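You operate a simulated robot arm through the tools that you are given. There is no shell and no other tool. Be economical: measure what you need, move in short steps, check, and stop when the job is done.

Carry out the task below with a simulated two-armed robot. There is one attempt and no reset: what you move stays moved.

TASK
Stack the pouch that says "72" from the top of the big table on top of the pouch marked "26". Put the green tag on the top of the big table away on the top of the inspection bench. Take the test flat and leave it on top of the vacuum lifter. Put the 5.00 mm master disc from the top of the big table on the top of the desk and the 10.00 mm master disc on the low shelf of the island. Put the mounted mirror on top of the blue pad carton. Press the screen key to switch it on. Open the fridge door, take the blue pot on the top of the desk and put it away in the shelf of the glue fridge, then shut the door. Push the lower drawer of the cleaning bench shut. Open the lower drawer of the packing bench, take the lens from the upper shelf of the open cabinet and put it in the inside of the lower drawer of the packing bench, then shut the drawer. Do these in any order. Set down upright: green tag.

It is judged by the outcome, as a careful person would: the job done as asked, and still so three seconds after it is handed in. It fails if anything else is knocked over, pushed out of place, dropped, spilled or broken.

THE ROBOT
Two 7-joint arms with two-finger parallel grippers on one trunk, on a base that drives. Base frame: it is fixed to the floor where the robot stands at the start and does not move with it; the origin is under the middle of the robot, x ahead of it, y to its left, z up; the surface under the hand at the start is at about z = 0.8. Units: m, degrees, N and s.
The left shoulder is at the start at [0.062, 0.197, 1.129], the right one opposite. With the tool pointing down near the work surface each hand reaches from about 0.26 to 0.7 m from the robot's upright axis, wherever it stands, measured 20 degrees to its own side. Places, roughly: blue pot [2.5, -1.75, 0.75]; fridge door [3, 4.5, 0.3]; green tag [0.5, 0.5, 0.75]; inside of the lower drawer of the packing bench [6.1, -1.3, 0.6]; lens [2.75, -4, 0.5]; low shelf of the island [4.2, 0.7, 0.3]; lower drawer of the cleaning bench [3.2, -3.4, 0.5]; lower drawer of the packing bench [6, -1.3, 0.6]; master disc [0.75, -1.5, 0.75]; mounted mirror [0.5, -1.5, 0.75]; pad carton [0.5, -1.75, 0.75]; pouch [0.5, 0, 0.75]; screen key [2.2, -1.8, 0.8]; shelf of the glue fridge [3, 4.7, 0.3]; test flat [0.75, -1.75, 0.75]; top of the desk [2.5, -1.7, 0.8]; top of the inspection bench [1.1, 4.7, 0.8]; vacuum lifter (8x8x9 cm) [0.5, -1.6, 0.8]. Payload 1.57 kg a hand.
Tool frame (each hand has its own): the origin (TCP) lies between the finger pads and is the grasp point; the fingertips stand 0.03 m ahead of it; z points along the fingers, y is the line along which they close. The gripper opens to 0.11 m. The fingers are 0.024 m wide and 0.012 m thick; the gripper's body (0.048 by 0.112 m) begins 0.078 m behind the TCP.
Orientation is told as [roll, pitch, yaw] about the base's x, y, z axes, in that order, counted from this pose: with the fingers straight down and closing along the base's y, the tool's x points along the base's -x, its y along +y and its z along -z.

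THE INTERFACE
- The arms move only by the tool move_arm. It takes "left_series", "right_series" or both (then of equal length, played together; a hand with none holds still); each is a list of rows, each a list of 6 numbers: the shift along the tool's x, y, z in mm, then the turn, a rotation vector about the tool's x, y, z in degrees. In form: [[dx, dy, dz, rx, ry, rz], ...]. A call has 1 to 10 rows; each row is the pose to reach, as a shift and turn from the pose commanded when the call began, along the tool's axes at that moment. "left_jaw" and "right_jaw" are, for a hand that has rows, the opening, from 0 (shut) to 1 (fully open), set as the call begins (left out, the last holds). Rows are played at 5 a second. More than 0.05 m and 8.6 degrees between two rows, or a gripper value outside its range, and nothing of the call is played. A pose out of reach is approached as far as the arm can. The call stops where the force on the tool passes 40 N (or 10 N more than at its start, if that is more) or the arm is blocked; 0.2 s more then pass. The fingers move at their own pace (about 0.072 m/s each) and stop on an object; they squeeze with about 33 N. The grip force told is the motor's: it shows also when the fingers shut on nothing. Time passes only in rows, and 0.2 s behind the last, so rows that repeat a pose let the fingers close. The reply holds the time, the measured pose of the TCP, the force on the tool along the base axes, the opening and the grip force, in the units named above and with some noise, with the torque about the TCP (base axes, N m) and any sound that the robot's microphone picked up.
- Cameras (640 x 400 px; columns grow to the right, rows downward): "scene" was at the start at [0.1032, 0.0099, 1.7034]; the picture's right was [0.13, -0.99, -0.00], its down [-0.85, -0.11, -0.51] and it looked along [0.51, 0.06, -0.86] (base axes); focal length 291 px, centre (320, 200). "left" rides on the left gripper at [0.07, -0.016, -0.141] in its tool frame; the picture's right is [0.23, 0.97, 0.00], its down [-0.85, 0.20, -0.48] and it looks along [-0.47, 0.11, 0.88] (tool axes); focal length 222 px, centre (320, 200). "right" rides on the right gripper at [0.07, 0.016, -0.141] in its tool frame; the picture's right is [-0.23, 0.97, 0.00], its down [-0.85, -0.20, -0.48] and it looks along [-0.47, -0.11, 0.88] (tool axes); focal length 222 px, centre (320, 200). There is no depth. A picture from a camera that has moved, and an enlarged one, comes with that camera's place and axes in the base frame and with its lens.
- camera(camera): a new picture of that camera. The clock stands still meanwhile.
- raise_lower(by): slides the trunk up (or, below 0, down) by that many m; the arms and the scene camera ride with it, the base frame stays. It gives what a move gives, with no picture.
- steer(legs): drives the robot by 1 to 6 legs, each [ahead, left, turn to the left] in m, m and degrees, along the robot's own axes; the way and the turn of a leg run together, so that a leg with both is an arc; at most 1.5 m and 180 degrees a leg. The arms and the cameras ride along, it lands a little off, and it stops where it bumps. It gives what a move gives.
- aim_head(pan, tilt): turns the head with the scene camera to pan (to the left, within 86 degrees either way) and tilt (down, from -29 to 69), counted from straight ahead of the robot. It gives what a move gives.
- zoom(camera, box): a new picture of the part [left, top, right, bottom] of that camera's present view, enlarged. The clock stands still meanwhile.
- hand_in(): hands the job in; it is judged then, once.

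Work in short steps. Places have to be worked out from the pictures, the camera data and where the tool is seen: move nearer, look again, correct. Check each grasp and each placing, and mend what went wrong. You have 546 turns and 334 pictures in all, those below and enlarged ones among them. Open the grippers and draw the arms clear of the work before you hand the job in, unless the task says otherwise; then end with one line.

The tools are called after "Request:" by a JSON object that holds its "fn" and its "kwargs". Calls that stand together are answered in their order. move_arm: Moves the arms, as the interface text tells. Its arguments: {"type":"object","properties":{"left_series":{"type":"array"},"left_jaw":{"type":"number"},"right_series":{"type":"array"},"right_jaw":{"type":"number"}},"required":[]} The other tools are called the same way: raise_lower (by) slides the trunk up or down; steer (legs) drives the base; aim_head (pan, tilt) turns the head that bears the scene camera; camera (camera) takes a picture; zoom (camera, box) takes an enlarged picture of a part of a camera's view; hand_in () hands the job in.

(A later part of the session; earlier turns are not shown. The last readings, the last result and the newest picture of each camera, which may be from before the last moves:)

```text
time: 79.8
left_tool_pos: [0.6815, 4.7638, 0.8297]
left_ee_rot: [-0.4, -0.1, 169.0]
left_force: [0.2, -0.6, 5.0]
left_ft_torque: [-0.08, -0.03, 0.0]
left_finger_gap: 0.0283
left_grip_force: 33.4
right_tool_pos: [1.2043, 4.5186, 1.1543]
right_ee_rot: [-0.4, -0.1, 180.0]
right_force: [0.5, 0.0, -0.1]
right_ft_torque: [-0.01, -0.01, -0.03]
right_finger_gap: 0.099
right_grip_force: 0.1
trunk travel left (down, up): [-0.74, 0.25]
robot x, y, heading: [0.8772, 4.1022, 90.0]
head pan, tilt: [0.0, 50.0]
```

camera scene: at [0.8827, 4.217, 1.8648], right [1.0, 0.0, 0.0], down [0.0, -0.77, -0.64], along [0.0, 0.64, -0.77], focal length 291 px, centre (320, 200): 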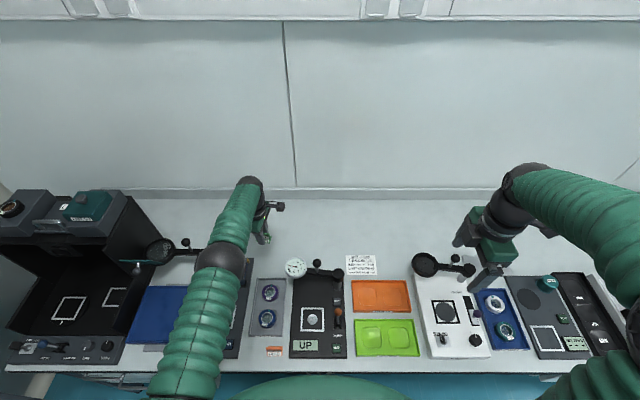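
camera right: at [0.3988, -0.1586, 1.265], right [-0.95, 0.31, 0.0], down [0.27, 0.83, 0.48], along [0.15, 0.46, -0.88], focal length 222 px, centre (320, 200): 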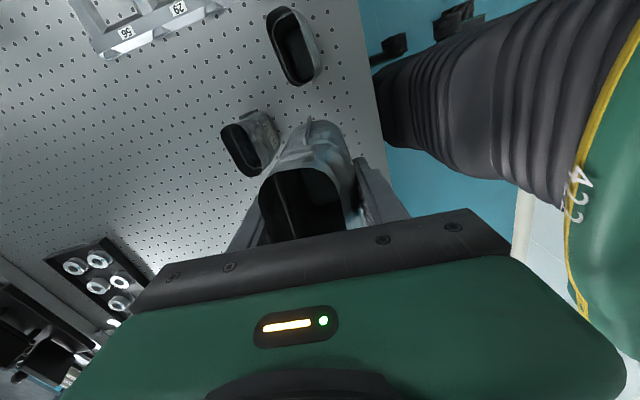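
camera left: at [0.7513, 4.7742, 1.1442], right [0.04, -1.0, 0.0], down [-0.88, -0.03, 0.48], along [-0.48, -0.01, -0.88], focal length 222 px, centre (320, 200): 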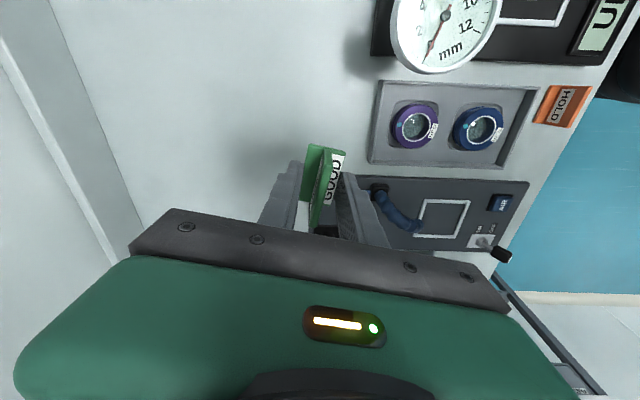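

Contact of 5 N: the tag rests on the bench. I open the fingers a little, then raise by the trunk.

Request:
{"fn": "move_arm", "kwargs": {"left_series": [[0, 0, 0, 0, 0, 0], [0, 0, 0, 0, 0, 0], [0, 0, 0, 0, 0, 0]], "left_jaw": 0.5}}

Request:
{"fn": "raise_lower", "kwargs": {"by": 0.15}}

Request:
{"fn": "zoom", "kwargs": {"camera": "left", "box": [200, 80, 460, 260]}}

```text
time: 80.6
left_tool_pos: [0.6802, 4.7642, 0.8295]
left_ee_rot: [-0.2, -0.1, 169.0]
left_force: [0.0, -0.3, 0.8]
left_ft_torque: [-0.05, -0.05, 0.0]
left_finger_gap: 0.0543
left_grip_force: 0.1
right_tool_pos: [1.2048, 4.5182, 1.1558]
right_ee_rot: [-0.4, -0.2, 180.0]
right_force: [-1.1, 0.2, 0.0]
right_ft_torque: [0.02, 0.01, -0.01]
right_finger_gap: 0.099
right_grip_force: 0.0
trunk travel left (down, up): [-0.74, 0.25]
robot x, y, heading: [0.8807, 4.1036, 89.9]
head pan, tilt: [0.0, 50.0]
```

```text
time: 82.3
left_tool_pos: [0.6805, 4.7642, 0.9799]
left_ee_rot: [-0.3, -0.1, 169.0]
left_force: [0.1, -0.6, 0.2]
left_ft_torque: [0.0, -0.02, 0.03]
left_finger_gap: 0.0551
left_grip_force: 0.0
right_tool_pos: [1.2042, 4.5186, 1.3054]
right_ee_rot: [-0.3, -0.1, 180.0]
right_force: [-0.3, 0.1, 0.2]
right_ft_torque: [0.0, 0.0, 0.01]
right_finger_gap: 0.0993
right_grip_force: 0.0
trunk travel left (down, up): [-0.89, 0.1]
robot x, y, heading: [0.881, 4.1014, 89.9]
head pan, tilt: [0.0, 50.0]
```

```text
2.22 times, centred on (330, 170) of left
camera zoom: at [0.7523, 4.7658, 1.1197], right [0.04, -1.0, 0.0], down [-0.88, -0.03, 0.48], along [-0.48, -0.01, -0.88], focal length 494 px, centre (298, 267)
```

zoom: 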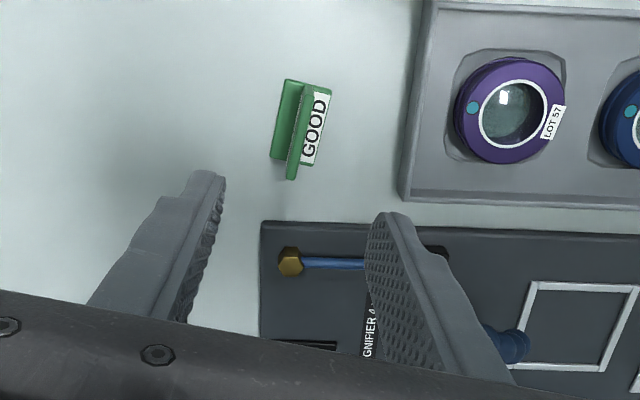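

The tag stands on the bench. I retract the left hand, then look toward the fridge to the right.

Request:
{"fn": "move_arm", "kwargs": {"left_series": [[0, 0, -45, 0, 0, 0], [0, 0, -90, 0, 0, 0], [0, 40, -120, 0, 0, 0], [0, 88, -120, 0, 0, 0], [0, 136, -120, 0, 0, 0], [0, 184, -120, 0, 0, 0], [0, 232, -120, 0, 0, 0], [0, 280, -120, 0, 0, 0], [0, 310, -120, 0, 0, 0]], "left_jaw": 1}}

Request:
{"fn": "aim_head", "kwargs": {"pan": -65, "tilt": 30}}

Request:
{"fn": "camera", "kwargs": {"camera": "scene"}}

```text
time: 84.3
left_tool_pos: [0.6199, 4.458, 1.0987]
left_ee_rot: [-0.3, -0.1, 168.9]
left_force: [-0.2, 0.4, -0.4]
left_ft_torque: [0.02, 0.01, -0.03]
left_finger_gap: 0.1099
left_grip_force: 0.0
right_tool_pos: [1.2038, 4.5178, 1.3057]
right_ee_rot: [-0.4, -0.1, 179.9]
right_force: [0.1, 0.2, 0.3]
right_ft_torque: [-0.01, 0.01, -0.04]
right_finger_gap: 0.0988
right_grip_force: 0.0
trunk travel left (down, up): [-0.89, 0.1]
robot x, y, heading: [0.8842, 4.1033, 90.0]
head pan, tilt: [0.0, 50.0]
```

```text
time: 85.7
left_tool_pos: [0.6197, 4.4598, 1.0994]
left_ee_rot: [-0.2, -0.2, 169.0]
left_force: [-0.4, -0.8, -0.1]
left_ft_torque: [0.01, 0.0, -0.01]
left_finger_gap: 0.1101
left_grip_force: 0.0
right_tool_pos: [1.204, 4.5179, 1.3062]
right_ee_rot: [-0.4, -0.2, 180.0]
right_force: [-0.1, -0.2, 0.0]
right_ft_torque: [-0.04, -0.02, 0.02]
right_finger_gap: 0.0991
right_grip_force: 0.1
trunk travel left (down, up): [-0.89, 0.1]
robot x, y, heading: [0.8816, 4.0997, 90.2]
head pan, tilt: [-65.0, 30.0]
```

```text
267 pictures are left
camera scene: at [0.9652, 4.1744, 1.9095], right [0.42, -0.91, 0.0], down [-0.45, -0.21, -0.87], along [0.78, 0.37, -0.5], focal length 291 px, centre (320, 200)
```

scene: 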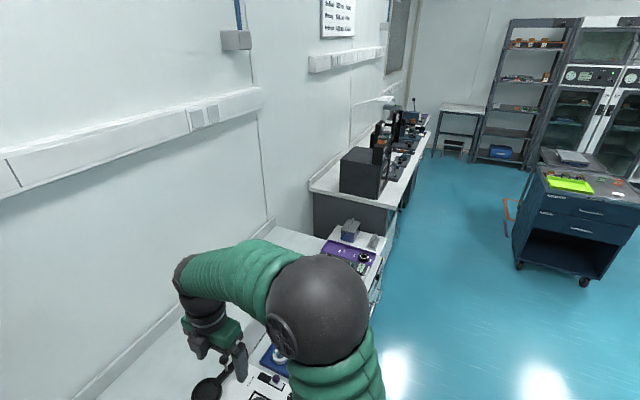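

Request:
{"fn": "steer", "kwargs": {"legs": [[-0.13, 0, 0], [0, -1.3, 0]]}}

Request:
{"fn": "aim_head", "kwargs": {"pan": -35, "tilt": 40}}

Request:
{"fn": "camera", "kwargs": {"camera": "scene"}}

```text
time: 93.2
left_tool_pos: [1.9476, 4.3105, 1.0973]
left_ee_rot: [-0.3, 0.0, 167.2]
left_force: [0.5, 0.0, -0.9]
left_ft_torque: [0.0, -0.01, -0.01]
left_finger_gap: 0.11
left_grip_force: 0.0
right_tool_pos: [2.5329, 4.3499, 1.3066]
right_ee_rot: [-0.3, -0.1, 178.1]
right_force: [-0.2, 0.8, -0.4]
right_ft_torque: [-0.01, 0.01, 0.03]
right_finger_gap: 0.0989
right_grip_force: 0.1
trunk travel left (down, up): [-0.89, 0.1]
robot x, y, heading: [2.1989, 3.9467, 88.0]
head pan, tilt: [-65.0, 30.0]
```

```text
time: 94.2
left_tool_pos: [1.9498, 4.3112, 1.0974]
left_ee_rot: [-0.3, -0.2, 167.2]
left_force: [0.2, -0.5, 0.2]
left_ft_torque: [0.02, 0.03, -0.02]
left_finger_gap: 0.11
left_grip_force: 0.0
right_tool_pos: [2.5353, 4.3483, 1.3063]
right_ee_rot: [-0.4, -0.1, 178.1]
right_force: [0.6, -0.3, -0.7]
right_ft_torque: [0.02, 0.0, -0.02]
right_finger_gap: 0.099
right_grip_force: 0.0
trunk travel left (down, up): [-0.89, 0.1]
robot x, y, heading: [2.1966, 3.9442, 88.1]
head pan, tilt: [-35.0, 40.0]
```

```text
266 pictures are left
camera scene: at [2.2518, 4.0466, 1.8942], right [0.8, -0.6, 0.0], down [-0.39, -0.52, -0.77], along [0.46, 0.61, -0.64], focal length 291 px, centre (320, 200)
```

scene: 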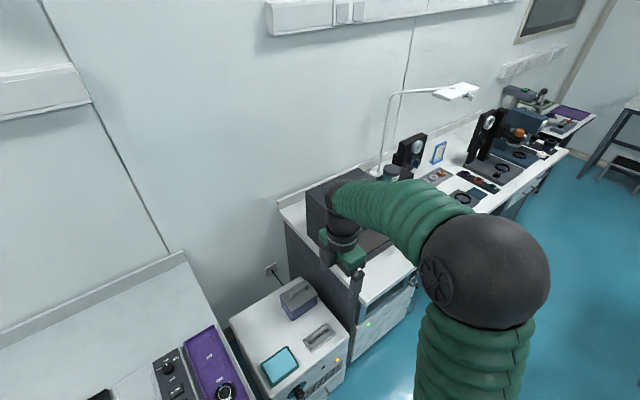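

The white cabinet under the tools bench's left end should be the glue fridge. I back off and move right to face it.

Request:
{"fn": "steer", "kwargs": {"legs": [[-0.2, 0, 1.9], [0, -0.7, 0]]}}

Request:
{"fn": "aim_head", "kwargs": {"pan": 0, "tilt": 50}}

Request:
{"fn": "camera", "kwargs": {"camera": "scene"}}

```text
time: 99.2
left_tool_pos: [2.6362, 4.1001, 1.0966]
left_ee_rot: [-0.3, 0.2, 168.7]
left_force: [-1.0, 0.3, 0.0]
left_ft_torque: [0.0, 0.02, -0.02]
left_finger_gap: 0.1099
left_grip_force: 0.0
right_tool_pos: [3.2186, 4.1529, 1.3074]
right_ee_rot: [-0.4, 0.0, 179.6]
right_force: [0.8, 0.1, 0.1]
right_ft_torque: [0.02, -0.01, 0.02]
right_finger_gap: 0.0992
right_grip_force: 0.0
trunk travel left (down, up): [-0.89, 0.1]
robot x, y, heading: [2.9006, 3.7451, 89.7]
head pan, tilt: [-35.0, 40.0]
```

```text
time: 100.2
left_tool_pos: [2.6374, 4.0988, 1.097]
left_ee_rot: [-0.4, 0.1, 168.6]
left_force: [-0.1, -0.3, -0.4]
left_ft_torque: [0.0, 0.01, -0.02]
left_finger_gap: 0.11
left_grip_force: 0.0
right_tool_pos: [3.2218, 4.1521, 1.3061]
right_ee_rot: [-0.4, 0.1, 179.6]
right_force: [-1.4, 0.6, 0.2]
right_ft_torque: [0.03, 0.01, -0.03]
right_finger_gap: 0.0989
right_grip_force: 0.0
trunk travel left (down, up): [-0.89, 0.1]
robot x, y, heading: [2.8955, 3.739, 89.4]
head pan, tilt: [0.0, 50.0]
```

```text
265 pictures are left
camera scene: at [2.897, 3.8518, 1.88], right [1.0, -0.01, 0.0], down [-0.01, -0.77, -0.64], along [0.01, 0.64, -0.77], focal length 291 px, centre (320, 200)
```

scene: 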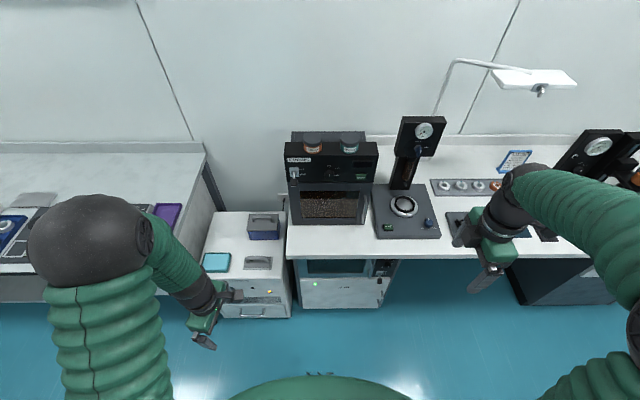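

I back off a little and lower the trunk for a better look at the fridge door.

Request:
{"fn": "steer", "kwargs": {"legs": [[-0.25, -0.05, 0.5]]}}

Request:
{"fn": "raise_lower", "kwargs": {"by": -0.6}}

Request:
{"fn": "aim_head", "kwargs": {"pan": 0, "tilt": 40}}

Request:
{"fn": "camera", "kwargs": {"camera": "scene"}}

```text
time: 102.1
left_tool_pos: [2.6856, 3.8462, 1.0965]
left_ee_rot: [-0.1, 0.0, 168.7]
left_force: [-0.6, 0.1, -0.1]
left_ft_torque: [-0.02, -0.02, -0.01]
left_finger_gap: 0.1101
left_grip_force: 0.0
right_tool_pos: [3.2694, 3.9024, 1.3046]
right_ee_rot: [-0.2, -0.1, 179.7]
right_force: [0.5, 0.2, 1.0]
right_ft_torque: [-0.02, 0.0, -0.01]
right_finger_gap: 0.099
right_grip_force: 0.0
trunk travel left (down, up): [-0.89, 0.1]
robot x, y, heading: [2.945, 3.4837, 89.6]
head pan, tilt: [0.0, 50.0]
```

```text
refused: -0.6 is not a number from -0.4 to 0.4
```

```text
time: 102.8
left_tool_pos: [2.687, 3.8434, 1.0968]
left_ee_rot: [-0.3, -0.2, 168.7]
left_force: [-0.1, 0.3, -0.3]
left_ft_torque: [-0.04, -0.04, 0.01]
left_finger_gap: 0.1101
left_grip_force: 0.1
right_tool_pos: [3.2711, 3.8982, 1.306]
right_ee_rot: [-0.4, -0.1, 179.7]
right_force: [0.5, -0.1, 0.8]
right_ft_torque: [0.0, -0.01, 0.02]
right_finger_gap: 0.099
right_grip_force: 0.1
trunk travel left (down, up): [-0.89, 0.1]
robot x, y, heading: [2.9461, 3.4832, 89.5]
head pan, tilt: [0.0, 40.0]
```

```text
264 pictures are left
camera scene: at [2.9486, 3.6082, 1.8938], right [1.0, -0.01, 0.0], down [0.0, -0.65, -0.76], along [0.0, 0.76, -0.65], focal length 291 px, centre (320, 200)
```

scene: 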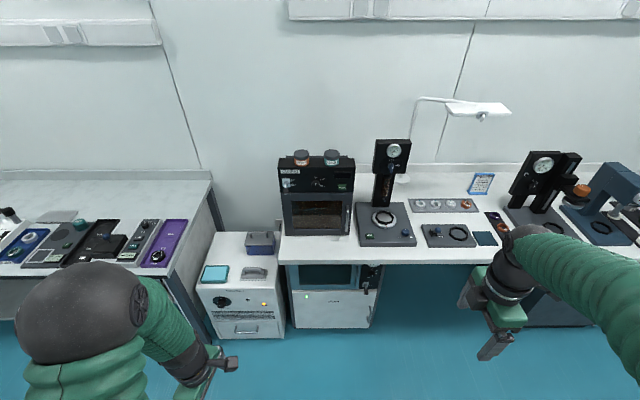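

Request:
{"fn": "raise_lower", "kwargs": {"by": -0.4}}

Request:
{"fn": "raise_lower", "kwargs": {"by": -0.2}}

Request:
{"fn": "aim_head", "kwargs": {"pan": 0, "tilt": 35}}

Request:
{"fn": "camera", "kwargs": {"camera": "scene"}}

```text
time: 106.7
left_tool_pos: [2.6877, 3.842, 0.6985]
left_ee_rot: [-0.4, -0.2, 168.7]
left_force: [0.4, -0.4, -0.2]
left_ft_torque: [0.0, -0.02, 0.0]
left_finger_gap: 0.1101
left_grip_force: 0.1
right_tool_pos: [3.2706, 3.8947, 0.9061]
right_ee_rot: [-0.5, -0.2, 179.7]
right_force: [-0.4, 0.2, -0.9]
right_ft_torque: [0.02, 0.03, 0.01]
right_finger_gap: 0.099
right_grip_force: 0.1
trunk travel left (down, up): [-0.49, 0.5]
robot x, y, heading: [2.943, 3.4849, 89.4]
head pan, tilt: [0.0, 40.0]
```

```text
time: 108.8
left_tool_pos: [2.6854, 3.8408, 0.499]
left_ee_rot: [-0.4, -0.1, 168.8]
left_force: [-0.3, 0.4, -0.5]
left_ft_torque: [0.03, 0.0, -0.03]
left_finger_gap: 0.1098
left_grip_force: 0.0
right_tool_pos: [3.2705, 3.8948, 0.7068]
right_ee_rot: [-0.5, -0.2, 179.8]
right_force: [-0.3, 1.2, -0.7]
right_ft_torque: [-0.01, 0.0, 0.01]
right_finger_gap: 0.0995
right_grip_force: 0.0
trunk travel left (down, up): [-0.29, 0.7]
robot x, y, heading: [2.9451, 3.4845, 89.5]
head pan, tilt: [0.0, 40.0]
```

```text
time: 109.5
left_tool_pos: [2.687, 3.8413, 0.4977]
left_ee_rot: [-0.4, -0.1, 168.7]
left_force: [0.0, -0.2, -1.0]
left_ft_torque: [-0.03, -0.02, -0.02]
left_finger_gap: 0.1101
left_grip_force: 0.1
right_tool_pos: [3.2703, 3.8966, 0.7062]
right_ee_rot: [-0.5, -0.1, 179.7]
right_force: [-0.4, -0.2, -0.1]
right_ft_torque: [0.0, 0.0, 0.04]
right_finger_gap: 0.0991
right_grip_force: 0.1
trunk travel left (down, up): [-0.29, 0.7]
robot x, y, heading: [2.9451, 3.4834, 89.5]
head pan, tilt: [0.0, 35.0]
```

```text
263 pictures are left
camera scene: at [2.9482, 3.6063, 1.3016], right [1.0, -0.01, 0.0], down [0.0, -0.58, -0.82], along [0.01, 0.82, -0.58], focal length 291 px, centre (320, 200)
```

scene: 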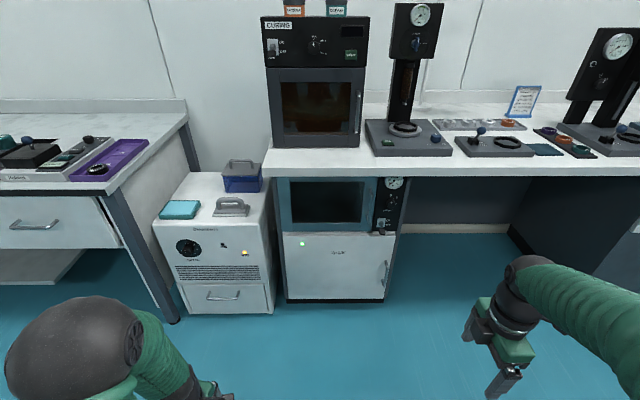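

Request:
{"fn": "zoom", "kwargs": {"camera": "scene", "box": [260, 160, 420, 310]}}

```text
2.67 times, centred on (340, 235) of scene
camera zoom: at [2.9482, 3.6063, 1.3016], right [1.0, -0.01, 0.0], down [0.0, -0.58, -0.82], along [0.01, 0.82, -0.58], focal length 776 px, centre (267, 107)
```

zoom: 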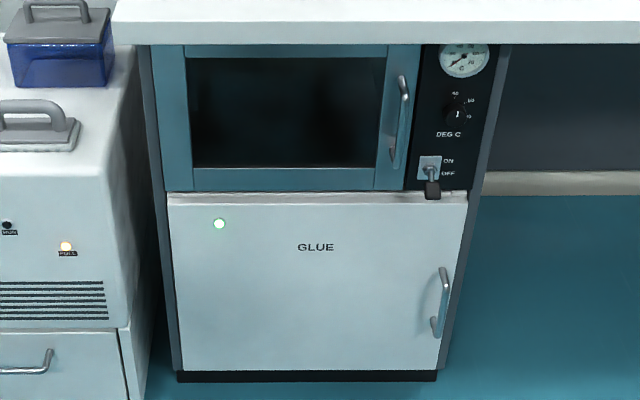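

The lower white "GLUE" door has a vertical handle at its right, near (3.24, 4.46, 0.31), hinged left. I turn the right hand so that its fingers point forward.

Request:
{"fn": "move_arm", "kwargs": {"right_series": [[0, 0, 0, 4.9, -4.9, 4.9], [0, 0, 0, 9.8, -9.8, 9.8], [0, 0, 0, 14.7, -14.7, 14.7], [0, 0, 0, 19.6, -19.6, 19.6], [0, 0, 0, 24.5, -24.5, 24.5], [0, 0, 0, 29.4, -29.4, 29.4], [0, 0, 0, 34.3, -34.3, 34.3], [0, 0, 0, 39.2, -39.2, 39.2], [0, 0, 0, 44.1, -44.1, 44.1], [0, 0, 0, 49, -49, 49]], "right_jaw": 1}}

Request:
{"fn": "move_arm", "kwargs": {"right_series": [[0, 0, 0, 4.1, -4.1, 4.1], [0, 0, 0, 8.2, -8.2, 8.2], [0, 0, 0, 12.3, -12.3, 12.3], [0, 0, 0, 16.4, -16.4, 16.4], [0, 0, 0, 20.3, -20.3, 20.3]]}}

Request:
{"fn": "camera", "kwargs": {"camera": "scene"}}

```text
time: 111.7
left_tool_pos: [2.6871, 3.8426, 0.4968]
left_ee_rot: [-0.4, -0.1, 168.7]
left_force: [0.0, -0.3, -0.7]
left_ft_torque: [-0.03, -0.03, -0.02]
left_finger_gap: 0.1102
left_grip_force: 0.1
right_tool_pos: [3.2739, 3.9005, 0.6984]
right_ee_rot: [-31.0, -61.9, 142.6]
right_force: [0.4, 0.0, 1.4]
right_ft_torque: [-0.08, -0.05, 0.0]
right_finger_gap: 0.1099
right_grip_force: 0.1
right hand out of reach, approached as far as the arm can: row 10
trunk travel left (down, up): [-0.29, 0.7]
robot x, y, heading: [2.9479, 3.4866, 89.6]
head pan, tilt: [0.0, 35.0]
```

```text
time: 112.9
left_tool_pos: [2.6872, 3.8422, 0.4988]
left_ee_rot: [-0.4, -0.2, 168.7]
left_force: [0.2, -0.5, 0.4]
left_ft_torque: [0.0, -0.01, 0.04]
left_finger_gap: 0.1102
left_grip_force: 0.2
right_tool_pos: [3.3079, 3.9314, 0.6839]
right_ee_rot: [165.4, -89.4, -75.8]
right_force: [-0.1, -0.8, -0.5]
right_ft_torque: [-0.03, -0.03, 0.0]
right_finger_gap: 0.11
right_grip_force: 0.1
right hand out of reach, approached as far as the arm can: row 1, 2, 3, 4, 5
trunk travel left (down, up): [-0.29, 0.7]
robot x, y, heading: [2.9444, 3.479, 89.5]
head pan, tilt: [0.0, 35.0]
```

```text
261 pictures are left
camera scene: at [2.9484, 3.6062, 1.3017], right [1.0, -0.01, 0.0], down [0.0, -0.57, -0.82], along [0.01, 0.82, -0.57], focal length 291 px, centre (320, 200)
```

scene: 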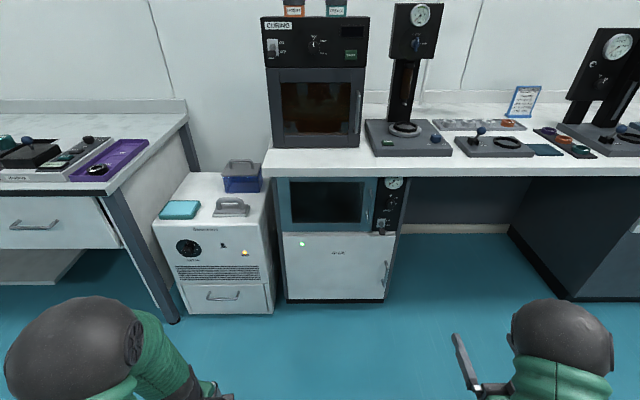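

The fingers point forward now. I lower the trunk and move closer, a bit to the right.

Request:
{"fn": "raise_lower", "kwargs": {"by": -0.22}}

Request:
{"fn": "steer", "kwargs": {"legs": [[0.18, -0.15, 0.5]]}}

Request:
{"fn": "camera", "kwargs": {"camera": "scene"}}

```text
time: 115.2
left_tool_pos: [2.6876, 3.8414, 0.2792]
left_ee_rot: [-0.3, -0.3, 168.7]
left_force: [-0.1, -0.8, 0.0]
left_ft_torque: [0.02, 0.01, 0.01]
left_finger_gap: 0.11
left_grip_force: 0.0
right_tool_pos: [3.3082, 3.9295, 0.4637]
right_ee_rot: [168.4, -89.4, -78.7]
right_force: [-0.3, -0.1, 0.1]
right_ft_torque: [-0.01, 0.0, 0.01]
right_finger_gap: 0.1099
right_grip_force: 0.0
trunk travel left (down, up): [-0.07, 0.92]
robot x, y, heading: [2.9457, 3.4866, 89.8]
head pan, tilt: [0.0, 35.0]
```

```text
time: 116.9
left_tool_pos: [2.8313, 4.0206, 0.2793]
left_ee_rot: [-0.4, -0.1, 168.8]
left_force: [1.0, -0.1, -0.1]
left_ft_torque: [0.0, 0.01, 0.01]
left_finger_gap: 0.1101
left_grip_force: 0.1
right_tool_pos: [3.4517, 4.1104, 0.4635]
right_ee_rot: [168.7, -89.5, -78.9]
right_force: [0.7, -0.7, -0.3]
right_ft_torque: [-0.01, 0.0, -0.02]
right_finger_gap: 0.1099
right_grip_force: 0.1
trunk travel left (down, up): [-0.07, 0.92]
robot x, y, heading: [3.0881, 3.6656, 89.8]
head pan, tilt: [0.0, 35.0]
```

```text
260 pictures are left
camera scene: at [3.0924, 3.7862, 1.0816], right [1.0, -0.01, 0.0], down [0.0, -0.58, -0.82], along [0.0, 0.82, -0.58], focal length 291 px, centre (320, 200)
```

scene: 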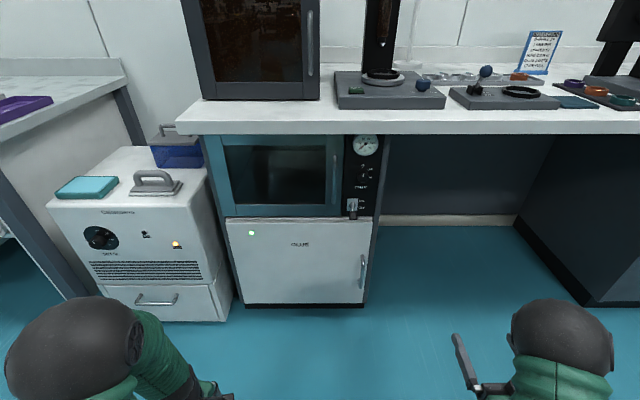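

Request:
{"fn": "zoom", "kwargs": {"camera": "scene", "box": [320, 220, 400, 310]}}

```text
4.44 times, centred on (360, 265) of scene
camera zoom: at [3.0924, 3.7862, 1.0816], right [1.0, -0.01, 0.0], down [0.0, -0.58, -0.82], along [0.0, 0.82, -0.58], focal length 1293 px, centre (142, -89)
```

zoom: 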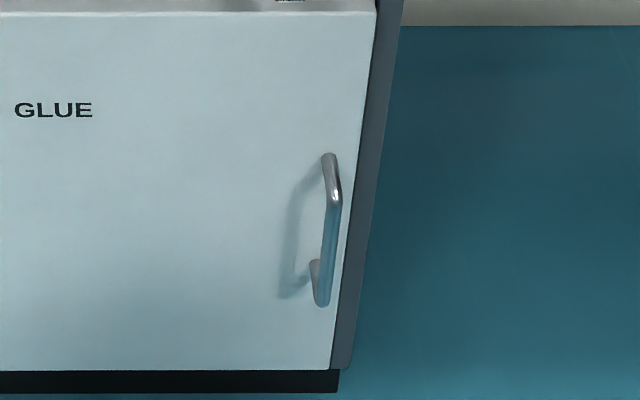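

The handle bar is at about (3.243, 4.475), z 0.20–0.33. I bring the right hand in front of it and tuck the left hand away from the door's swing.

Request:
{"fn": "move_arm", "kwargs": {"right_series": [[22, 23, 30, 0, 0, 0], [44, 46, 60, 0, 0, 0], [66, 69, 90, 0, 0, 0], [88, 92, 120, 0, 0, 0], [110, 116, 150, 0, 0, 0], [132, 139, 180, 0, 0, 0], [154, 162, 210, 0, 0, 0], [176, 186, 240, 0, 0, 0], [194, 209, 262, 0, 0, 0]], "left_series": [[-8, 18, -11, 0, 0, 0], [-15, 37, -22, 0, 0, 0], [-23, 55, -33, 0, 0, 0], [-30, 74, -44, 0, 0, 0], [-38, 92, -55, 0, 0, 0], [-46, 110, -66, 0, 0, 0], [-54, 129, -77, 0, 0, 0], [-62, 148, -88, 0, 0, 0], [-69, 166, -100, 0, 0, 0]]}}

Request:
{"fn": "zoom", "kwargs": {"camera": "scene", "box": [240, 180, 480, 360]}}

Request:
{"fn": "camera", "kwargs": {"camera": "right"}}

```text
time: 118.9
left_tool_pos: [2.7121, 3.8865, 0.3848]
left_ee_rot: [-0.4, -0.1, 168.7]
left_force: [0.7, 0.6, 0.8]
left_ft_torque: [-0.02, -0.01, 0.03]
left_finger_gap: 0.1101
left_grip_force: 0.0
left hand out of reach, approached as far as the arm can: row 5, 6, 7, 8, 9
right_tool_pos: [3.3393, 4.4009, 0.2719]
right_ee_rot: [95.1, -87.3, 0.4]
right_force: [0.2, 0.9, -0.3]
right_ft_torque: [0.01, -0.01, -0.04]
right_finger_gap: 0.1097
right_grip_force: 0.0
right hand out of reach, approached as far as the arm can: row 3, 4, 5, 6, 7, 8, 9
trunk travel left (down, up): [-0.07, 0.92]
robot x, y, heading: [3.0935, 3.6667, 89.6]
head pan, tilt: [0.0, 35.0]
```

```text
2.22 times, centred on (360, 270) of scene
camera zoom: at [3.0921, 3.7864, 1.0816], right [1.0, -0.01, 0.0], down [0.0, -0.58, -0.82], along [0.0, 0.82, -0.58], focal length 646 px, centre (231, 44)
```

zoom: 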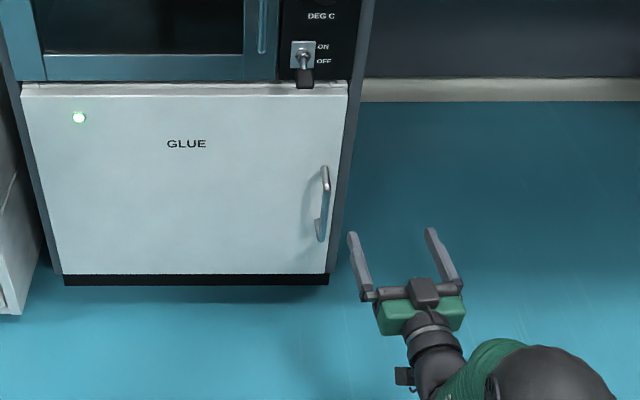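

```text
257 pictures are left
camera right: at [3.333, 4.2581, 0.2039], right [-0.96, -0.09, 0.27], down [0.28, -0.46, 0.84], along [0.05, 0.88, 0.46], focal length 222 px, centre (320, 200)
```

right: 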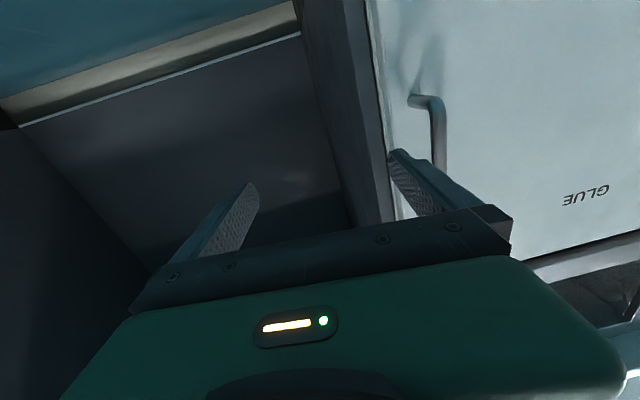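

The arm can't come further inward in this pose; I shift the base left 0.1 m instead.

Request:
{"fn": "steer", "kwargs": {"legs": [[0, 0.1, 0]]}}

Request:
{"fn": "zoom", "kwargs": {"camera": "scene", "box": [240, 180, 480, 360]}}

Request:
{"fn": "camera", "kwargs": {"camera": "right"}}

```text
time: 120.1
left_tool_pos: [2.6122, 3.8873, 0.3839]
left_ee_rot: [-0.3, -0.1, 168.7]
left_force: [-0.7, 0.1, 0.2]
left_ft_torque: [0.01, -0.01, -0.01]
left_finger_gap: 0.1101
left_grip_force: 0.0
right_tool_pos: [3.2408, 4.4019, 0.274]
right_ee_rot: [95.9, -87.5, -0.6]
right_force: [0.3, 0.0, 0.6]
right_ft_torque: [0.0, 0.03, -0.02]
right_finger_gap: 0.1099
right_grip_force: 0.1
trunk travel left (down, up): [-0.07, 0.92]
robot x, y, heading: [2.9909, 3.6648, 89.8]
head pan, tilt: [0.0, 35.0]
```

```text
2.22 times, centred on (360, 270) of scene
camera zoom: at [2.9923, 3.7869, 1.0816], right [1.0, -0.01, 0.0], down [0.0, -0.58, -0.82], along [0.01, 0.82, -0.58], focal length 646 px, centre (231, 44)
```

zoom: 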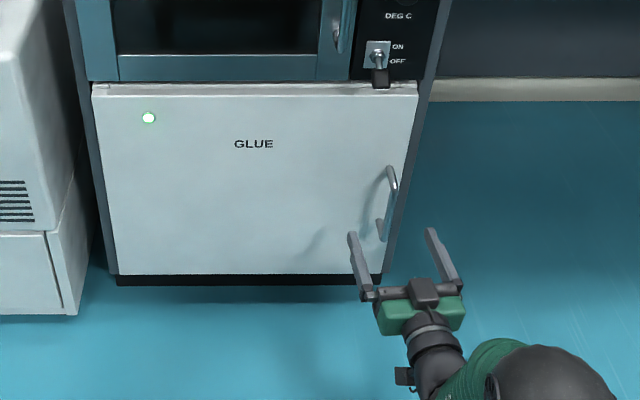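

```text
255 pictures are left
camera right: at [3.2341, 4.2581, 0.2044], right [-0.96, -0.09, 0.27], down [0.28, -0.46, 0.84], along [0.05, 0.88, 0.46], focal length 222 px, centre (320, 200)
```

right: 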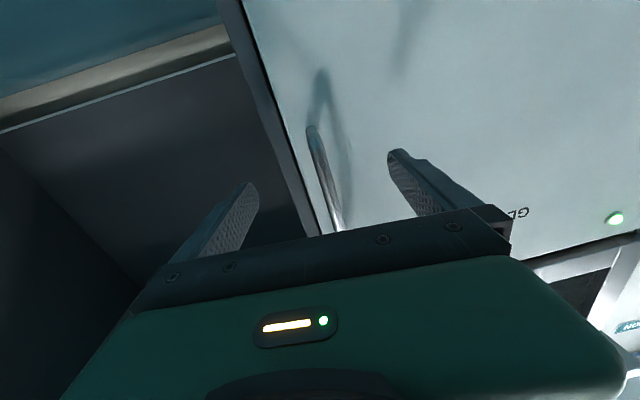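

The handle lies between the fingers. I advance 58 mm and close.

Request:
{"fn": "move_arm", "kwargs": {"right_series": [[0, 0, 20, 0, 0, 0], [0, 0, 40, 0, 0, 0], [0, 0, 58, 0, 0, 0]]}}

Request:
{"fn": "camera", "kwargs": {"camera": "right"}}

```text
time: 120.9
left_tool_pos: [2.613, 3.8858, 0.3835]
left_ee_rot: [-0.7, 0.0, 168.6]
left_force: [-0.7, 1.0, 0.7]
left_ft_torque: [0.02, -0.04, 0.0]
left_finger_gap: 0.1101
left_grip_force: 0.1
right_tool_pos: [3.2351, 4.4501, 0.2752]
right_ee_rot: [103.0, -87.1, -7.5]
right_force: [1.1, -12.5, 4.9]
right_ft_torque: [0.1, 0.28, 0.91]
right_finger_gap: 0.1103
right_grip_force: 0.0
trunk travel left (down, up): [-0.07, 0.92]
robot x, y, heading: [2.9874, 3.6676, 89.7]
head pan, tilt: [0.0, 35.0]
stopped in row 3 (right hand): the force on the tool passed its limit at 91 N (the readings are from after the stop); the commanded pose is now the measured one
```

```text
254 pictures are left
camera right: at [3.2295, 4.3084, 0.2055], right [-0.96, -0.1, 0.27], down [0.29, -0.46, 0.84], along [0.05, 0.88, 0.47], focal length 222 px, centre (320, 200)
```

right: 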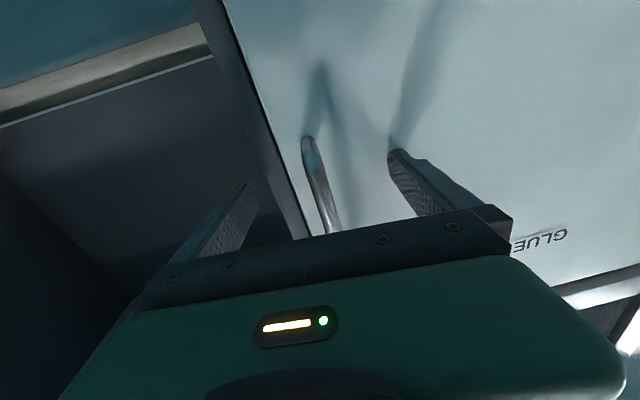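

A fingertip touched the door, so the door face is at y≈4.48. I back off 12 mm and close on the bar.

Request:
{"fn": "move_arm", "kwargs": {"right_series": [[0, 0, -12, 0, 0, 0], [0, 0, -12, 0, 0, 0]]}}

Request:
{"fn": "move_arm", "kwargs": {"right_series": [[0, 0, 0, 0, 0, 0], [0, 0, 0, 0, 0, 0], [0, 0, 0, 0, 0, 0], [0, 0, 0, 0, 0, 0], [0, 0, 0, 0, 0, 0]], "right_jaw": 0}}

Request:
{"fn": "camera", "kwargs": {"camera": "right"}}

```text
time: 121.5
left_tool_pos: [2.6117, 3.8866, 0.3834]
left_ee_rot: [-0.5, -0.1, 168.6]
left_force: [0.5, 0.8, -0.1]
left_ft_torque: [-0.02, -0.02, -0.01]
left_finger_gap: 0.1097
left_grip_force: 0.0
right_tool_pos: [3.2362, 4.4379, 0.2744]
right_ee_rot: [101.4, -87.2, -5.9]
right_force: [0.7, 0.2, 0.0]
right_ft_torque: [0.0, -0.01, 0.0]
right_finger_gap: 0.11
right_grip_force: 0.0
trunk travel left (down, up): [-0.07, 0.92]
robot x, y, heading: [2.9873, 3.6699, 89.6]
head pan, tilt: [0.0, 35.0]
```

```text
time: 122.7
left_tool_pos: [2.6114, 3.8855, 0.3832]
left_ee_rot: [-0.5, 0.0, 168.6]
left_force: [-0.7, 0.6, 0.4]
left_ft_torque: [0.01, 0.02, -0.01]
left_finger_gap: 0.1099
left_grip_force: 0.0
right_tool_pos: [3.2339, 4.4391, 0.2752]
right_ee_rot: [101.2, -87.3, -5.4]
right_force: [-15.0, -4.6, -0.7]
right_ft_torque: [0.68, -0.64, -0.01]
right_finger_gap: 0.0131
right_grip_force: 29.9
trunk travel left (down, up): [-0.07, 0.92]
robot x, y, heading: [2.9909, 3.6645, 89.5]
head pan, tilt: [0.0, 35.0]
```

```text
253 pictures are left
camera right: at [3.228, 4.2964, 0.2057], right [-0.96, -0.1, 0.27], down [0.29, -0.46, 0.84], along [0.04, 0.88, 0.47], focal length 222 px, centre (320, 200)
```

right: 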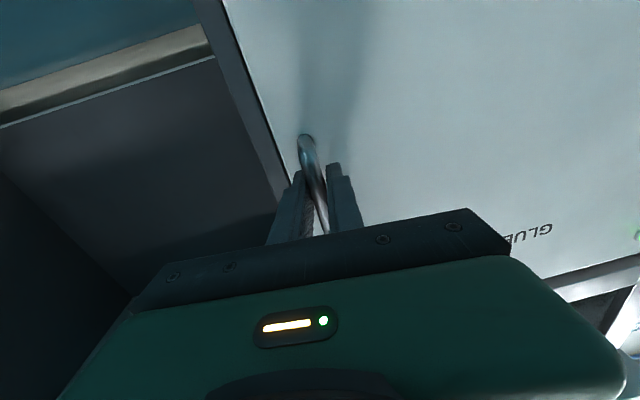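

Gripped. I pull the door along its arc by driving the base back with a little leftward motion.

Request:
{"fn": "steer", "kwargs": {"legs": [[-0.073, 0.015, 0]]}}

Request:
{"fn": "zoom", "kwargs": {"camera": "scene", "box": [200, 180, 440, 360]}}

```text
time: 123.7
left_tool_pos: [2.5963, 3.815, 0.3844]
left_ee_rot: [-0.6, 0.2, 168.5]
left_force: [0.0, -0.9, 0.2]
left_ft_torque: [0.01, 0.04, -0.03]
left_finger_gap: 0.1102
left_grip_force: 0.1
right_tool_pos: [3.2217, 4.3674, 0.2748]
right_ee_rot: [101.6, -87.3, -6.3]
right_force: [-19.1, 4.3, -3.0]
right_ft_torque: [0.9, -0.68, -0.04]
right_finger_gap: 0.0128
right_grip_force: 30.0
trunk travel left (down, up): [-0.07, 0.92]
robot x, y, heading: [2.9732, 3.5946, 89.7]
head pan, tilt: [0.0, 35.0]
```

```text
2.22 times, centred on (320, 270) of scene
camera zoom: at [2.9753, 3.7152, 1.0815], right [1.0, -0.01, 0.0], down [0.0, -0.58, -0.82], along [0.01, 0.82, -0.58], focal length 646 px, centre (320, 44)
```

zoom: 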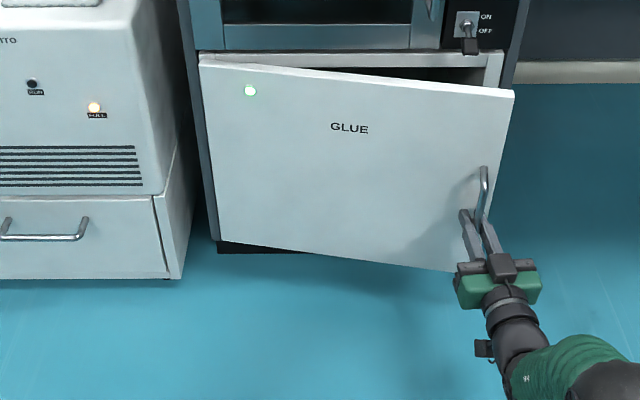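

The door opens. I continue along the arc to about 40°.

Request:
{"fn": "steer", "kwargs": {"legs": [[-0.069, 0.033, 0], [-0.063, 0.039, 0], [-0.055, 0.048, 0]]}}

Request:
{"fn": "zoom", "kwargs": {"camera": "scene", "box": [200, 180, 440, 360]}}

```text
time: 125.2
left_tool_pos: [2.5481, 3.7172, 0.3825]
left_ee_rot: [-0.8, 0.1, 168.2]
left_force: [-0.7, 0.8, -1.0]
left_ft_torque: [0.0, -0.02, 0.0]
left_finger_gap: 0.1098
left_grip_force: 0.0
right_tool_pos: [3.1791, 4.267, 0.2748]
right_ee_rot: [100.3, -87.7, -5.5]
right_force: [10.0, -5.3, -9.1]
right_ft_torque: [0.91, -0.56, 0.0]
right_finger_gap: 0.0128
right_grip_force: 29.4
trunk travel left (down, up): [-0.07, 0.92]
robot x, y, heading: [2.9257, 3.4874, 89.2]
head pan, tilt: [0.0, 35.0]
stopped in leg 2: the force on the tool passed its limit at 44 N (the readings are from after the stop); the commanded pose is now the measured one
```

```text
2.22 times, centred on (320, 270) of scene
camera zoom: at [2.9274, 3.6181, 1.0813], right [1.0, -0.01, 0.0], down [-0.01, -0.58, -0.82], along [0.01, 0.82, -0.58], focal length 646 px, centre (320, 44)
```

zoom: 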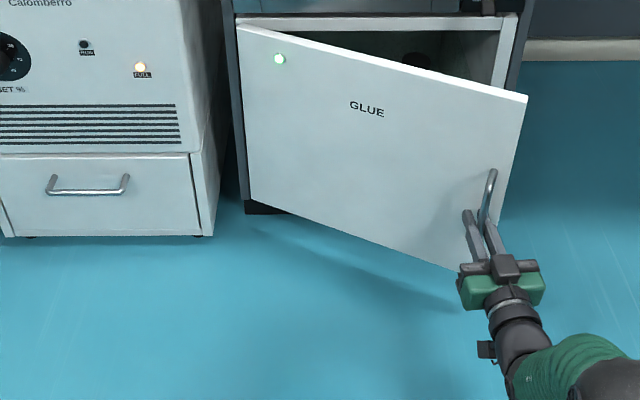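

The door is ~28° open. I release the handle and back the fingers off it.

Request:
{"fn": "move_arm", "kwargs": {"right_series": [[0, 0, 0, 0, 0, 0], [0, 0, 0, 0, 0, 0], [0, 0, 0, 0, 0, 0], [0, 0, -30, 0, 0, 0], [0, 0, -60, 0, 0, 0], [0, 0, -80, 0, 0, 0]], "right_jaw": 0.6}}

Request:
{"fn": "zoom", "kwargs": {"camera": "scene", "box": [200, 180, 440, 360]}}

```text
time: 126.7
left_tool_pos: [2.5494, 3.7159, 0.3833]
left_ee_rot: [-0.9, 0.1, 168.3]
left_force: [0.9, -0.1, 0.1]
left_ft_torque: [0.01, 0.02, -0.01]
left_finger_gap: 0.1101
left_grip_force: 0.1
right_tool_pos: [3.1848, 4.1871, 0.28]
right_ee_rot: [108.0, -87.2, -12.6]
right_force: [-1.4, 0.4, -0.2]
right_ft_torque: [0.03, 0.02, 0.02]
right_finger_gap: 0.0659
right_grip_force: 0.1
trunk travel left (down, up): [-0.07, 0.92]
robot x, y, heading: [2.9275, 3.4941, 89.5]
head pan, tilt: [0.0, 35.0]
```

```text
2.22 times, centred on (320, 270) of scene
camera zoom: at [2.9294, 3.6167, 1.0816], right [1.0, -0.01, 0.0], down [-0.01, -0.58, -0.82], along [0.01, 0.82, -0.58], focal length 646 px, centre (320, 44)
```

zoom: 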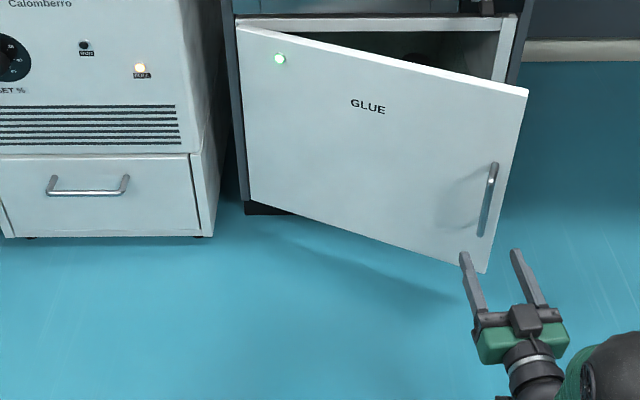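

I close the fingers, go around the door's edge and put the fingertips behind it.

Request:
{"fn": "move_arm", "kwargs": {"right_series": [[0, 0, 0, 0, 0, 0], [0, 0, 0, 0, 0, 0], [0, 0, 0, 0, 0, 0]], "right_jaw": 0}}

Request:
{"fn": "steer", "kwargs": {"legs": [[0, -0.17, 0], [0.2, 0, 0]]}}

Request:
{"fn": "zoom", "kwargs": {"camera": "scene", "box": [200, 180, 440, 360]}}

```text
time: 127.5
left_tool_pos: [2.5488, 3.716, 0.3844]
left_ee_rot: [-0.9, 0.1, 168.3]
left_force: [-1.0, 0.4, 0.4]
left_ft_torque: [0.0, -0.01, 0.01]
left_finger_gap: 0.1102
left_grip_force: 0.1
right_tool_pos: [3.1858, 4.188, 0.2778]
right_ee_rot: [107.5, -87.2, -11.8]
right_force: [-0.2, -0.1, -0.4]
right_ft_torque: [-0.01, 0.01, -0.01]
right_finger_gap: 0.0003
right_grip_force: 21.8
trunk travel left (down, up): [-0.07, 0.92]
robot x, y, heading: [2.9289, 3.4995, 89.2]
head pan, tilt: [0.0, 35.0]
```

```text
time: 130.1
left_tool_pos: [2.7179, 3.916, 0.3841]
left_ee_rot: [-0.9, 0.2, 168.3]
left_force: [-0.4, -1.1, -0.7]
left_ft_torque: [0.01, 0.0, 0.01]
left_finger_gap: 0.1103
left_grip_force: 0.0
right_tool_pos: [3.354, 4.3874, 0.2792]
right_ee_rot: [107.2, -87.1, -11.7]
right_force: [-0.3, -0.8, -0.4]
right_ft_torque: [0.01, 0.03, 0.0]
right_finger_gap: 0.0
right_grip_force: 21.3
trunk travel left (down, up): [-0.07, 0.92]
robot x, y, heading: [3.0952, 3.696, 89.7]
head pan, tilt: [0.0, 35.0]
```

```text
2.22 times, centred on (320, 270) of scene
camera zoom: at [3.0975, 3.8167, 1.0816], right [1.0, -0.01, 0.0], down [-0.01, -0.58, -0.82], along [0.01, 0.82, -0.58], focal length 646 px, centre (320, 44)
```

zoom: 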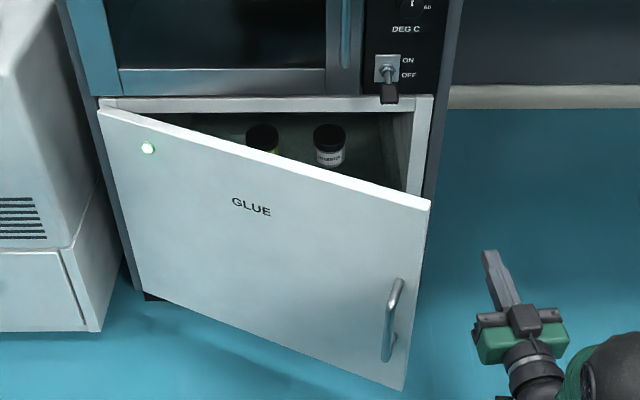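

Fingers are past the edge, but at handle height the gripper body could hit the handle; I raise by 0.12 m and then push the door open by driving left.

Request:
{"fn": "raise_lower", "kwargs": {"by": 0.12}}

Request:
{"fn": "steer", "kwargs": {"legs": [[0.015, 0, 0], [0, 0.2, 0]]}}

Request:
{"fn": "zoom", "kwargs": {"camera": "scene", "box": [180, 180, 460, 380]}}

```text
time: 131.6
left_tool_pos: [2.7172, 3.9158, 0.5051]
left_ee_rot: [-0.9, 0.2, 168.3]
left_force: [0.2, 0.0, 0.0]
left_ft_torque: [0.01, 0.0, 0.03]
left_finger_gap: 0.1099
left_grip_force: 0.1
right_tool_pos: [3.3535, 4.3872, 0.3992]
right_ee_rot: [108.0, -87.1, -12.4]
right_force: [-0.3, 0.3, 0.4]
right_ft_torque: [0.05, -0.01, -0.02]
right_finger_gap: 0.0
right_grip_force: 21.5
trunk travel left (down, up): [-0.19, 0.8]
robot x, y, heading: [3.0941, 3.6969, 89.4]
head pan, tilt: [0.0, 35.0]
```

```text
time: 133.1
left_tool_pos: [2.632, 3.9327, 0.5001]
left_ee_rot: [-1.2, 0.7, 168.2]
left_force: [-1.5, -0.2, -0.7]
left_ft_torque: [0.03, -0.11, -0.05]
left_finger_gap: 0.1099
left_grip_force: 0.1
right_tool_pos: [3.2787, 4.4025, 0.404]
right_ee_rot: [120.6, -88.4, -26.2]
right_force: [9.2, -3.0, -3.2]
right_ft_torque: [0.13, -0.37, 0.9]
right_finger_gap: 0.0001
right_grip_force: 21.0
trunk travel left (down, up): [-0.19, 0.8]
robot x, y, heading: [3.0149, 3.7091, 89.2]
head pan, tilt: [0.0, 35.0]
stopped in leg 2: the force on the tool passed its limit at 57 N (the readings are from after the stop); the commanded pose is now the measured one
```

```text
2.00 times, centred on (320, 280) of scene
camera zoom: at [3.0098, 3.8334, 1.2017], right [1.0, -0.01, 0.01], down [0.0, -0.58, -0.82], along [0.01, 0.82, -0.58], focal length 582 px, centre (320, 40)
```

zoom: 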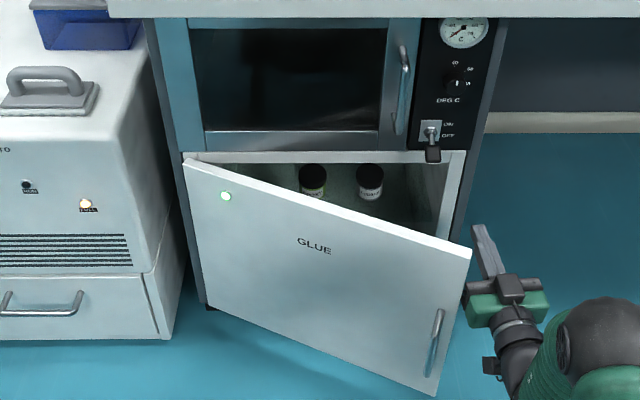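

The gripper's body hit the edge before the fingers did. I back off to the right, open the jaw so the left finger leads, and retry.

Request:
{"fn": "steer", "kwargs": {"legs": [[0, -0.12, 0]]}}

Request:
{"fn": "move_arm", "kwargs": {"right_series": [[0, 0, 0, 0, 0, 0], [0, 0, 0, 0, 0, 0], [0, 0, 0, 0, 0, 0], [0, 0, 0, 0, 0, 0]], "right_jaw": 1}}

Request:
{"fn": "zoom", "kwargs": {"camera": "scene", "box": [180, 180, 460, 380]}}

```text
time: 134.3
left_tool_pos: [2.756, 3.9308, 0.5042]
left_ee_rot: [-1.2, 0.3, 168.1]
left_force: [-0.2, 0.1, -0.4]
left_ft_torque: [-0.01, -0.01, 0.0]
left_finger_gap: 0.1099
left_grip_force: 0.2
right_tool_pos: [3.4003, 4.3999, 0.4027]
right_ee_rot: [118.0, -87.7, -23.3]
right_force: [0.1, 0.4, -0.9]
right_ft_torque: [-0.01, 0.0, 0.02]
right_finger_gap: 0.0
right_grip_force: 21.5
trunk travel left (down, up): [-0.19, 0.8]
robot x, y, heading: [3.1298, 3.7101, 88.9]
head pan, tilt: [0.0, 35.0]
```

```text
time: 135.3
left_tool_pos: [2.7552, 3.9312, 0.5046]
left_ee_rot: [-1.1, 0.2, 168.2]
left_force: [-0.9, -0.5, 0.2]
left_ft_torque: [-0.03, 0.01, 0.0]
left_finger_gap: 0.11
left_grip_force: 0.1
right_tool_pos: [3.4008, 4.3994, 0.4027]
right_ee_rot: [118.0, -87.6, -23.3]
right_force: [-0.5, 0.6, -0.1]
right_ft_torque: [-0.01, -0.02, 0.0]
right_finger_gap: 0.1101
right_grip_force: 0.1
trunk travel left (down, up): [-0.19, 0.8]
robot x, y, heading: [3.1317, 3.7113, 89.3]
head pan, tilt: [0.0, 35.0]
```

```text
2.00 times, centred on (320, 280) of scene
camera zoom: at [3.1369, 3.8315, 1.2016], right [1.0, -0.01, 0.0], down [-0.01, -0.58, -0.82], along [0.01, 0.82, -0.58], focal length 582 px, centre (320, 40)
```

zoom: 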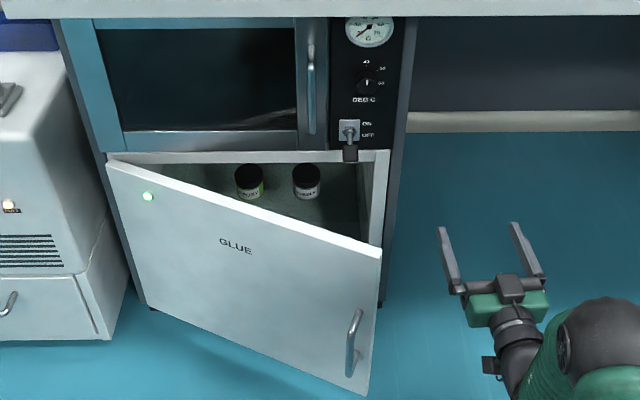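

Request:
{"fn": "steer", "kwargs": {"legs": [[0, 0.16, 0]]}}

Request:
{"fn": "zoom", "kwargs": {"camera": "scene", "box": [180, 180, 460, 380]}}

```text
time: 136.6
left_tool_pos: [2.6243, 3.9312, 0.5041]
left_ee_rot: [-1.3, 0.4, 168.2]
left_force: [-0.7, 1.2, -0.8]
left_ft_torque: [0.02, -0.04, -0.03]
left_finger_gap: 0.11
left_grip_force: 0.1
right_tool_pos: [3.2847, 4.3995, 0.4032]
right_ee_rot: [124.7, -88.6, -31.5]
right_force: [16.4, -7.1, -5.7]
right_ft_torque: [0.46, -0.55, 1.7]
right_finger_gap: 0.0963
right_grip_force: 0.0
trunk travel left (down, up): [-0.19, 0.8]
robot x, y, heading: [3.0024, 3.7141, 89.2]
head pan, tilt: [0.0, 35.0]
stopped in leg 1: the force on the tool passed its limit at 66 N (the readings are from after the stop); the commanded pose is now the measured one
```

```text
2.00 times, centred on (320, 280) of scene
camera zoom: at [3.0045, 3.8337, 1.2012], right [1.0, -0.01, 0.0], down [-0.01, -0.58, -0.82], along [0.01, 0.82, -0.58], focal length 582 px, centre (320, 40)
```

zoom: 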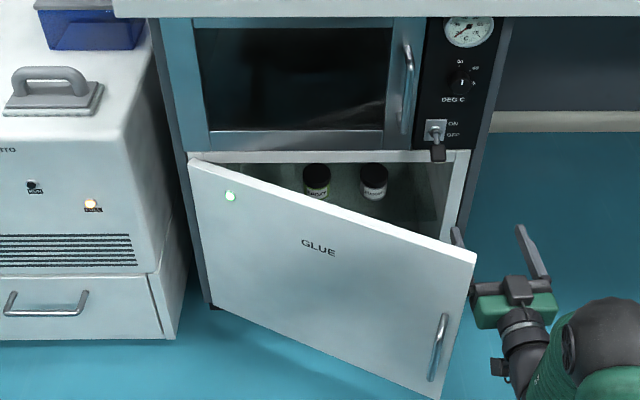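

The straight finger only jams the edge. I back off, close the fingers and turn the hand to point forward-left so it can hook behind the door.

Request:
{"fn": "steer", "kwargs": {"legs": [[0, -0.12, 0]]}}

Request:
{"fn": "move_arm", "kwargs": {"right_series": [[0, 0, 0, -8, 0, 0], [0, 0, 0, -16, 0, 0], [0, 0, 0, -24, 0, 0], [0, 0, 0, -32, 0, 0], [0, 0, 0, -40, 0, 0]], "right_jaw": 0}}

Request:
{"fn": "zoom", "kwargs": {"camera": "scene", "box": [180, 180, 460, 380]}}

```text
time: 137.9
left_tool_pos: [2.7489, 3.9309, 0.5039]
left_ee_rot: [-1.2, 0.2, 168.0]
left_force: [0.2, 0.0, 0.5]
left_ft_torque: [-0.01, -0.02, 0.0]
left_finger_gap: 0.1099
left_grip_force: 0.1
right_tool_pos: [3.4055, 4.3975, 0.4042]
right_ee_rot: [126.0, -88.1, -32.6]
right_force: [0.4, -0.4, -0.9]
right_ft_torque: [0.0, -0.01, -0.02]
right_finger_gap: 0.1098
right_grip_force: 0.0
trunk travel left (down, up): [-0.19, 0.8]
robot x, y, heading: [3.1243, 3.7103, 89.1]
head pan, tilt: [0.0, 35.0]
```

```text
time: 139.1
left_tool_pos: [2.7496, 3.9293, 0.5062]
left_ee_rot: [-1.3, 0.2, 168.1]
left_force: [-0.2, -0.7, 0.0]
left_ft_torque: [0.01, -0.01, 0.02]
left_finger_gap: 0.1099
left_grip_force: 0.0
right_tool_pos: [3.4078, 4.3968, 0.4045]
right_ee_rot: [164.7, -88.0, -31.3]
right_force: [-0.5, -0.2, 0.5]
right_ft_torque: [0.0, -0.03, 0.03]
right_finger_gap: 0.0001
right_grip_force: 21.3
trunk travel left (down, up): [-0.19, 0.8]
robot x, y, heading: [3.1244, 3.7113, 89.0]
head pan, tilt: [0.0, 35.0]
```

```text
2.00 times, centred on (320, 280) of scene
camera zoom: at [3.1313, 3.8315, 1.2016], right [1.0, -0.01, 0.0], down [-0.01, -0.58, -0.82], along [0.01, 0.82, -0.58], focal length 582 px, centre (320, 40)
```

zoom: 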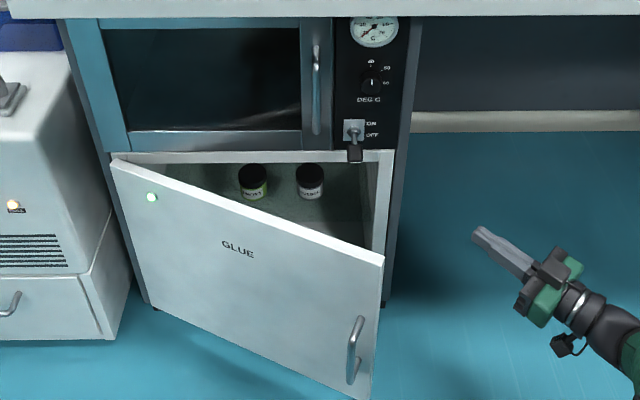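

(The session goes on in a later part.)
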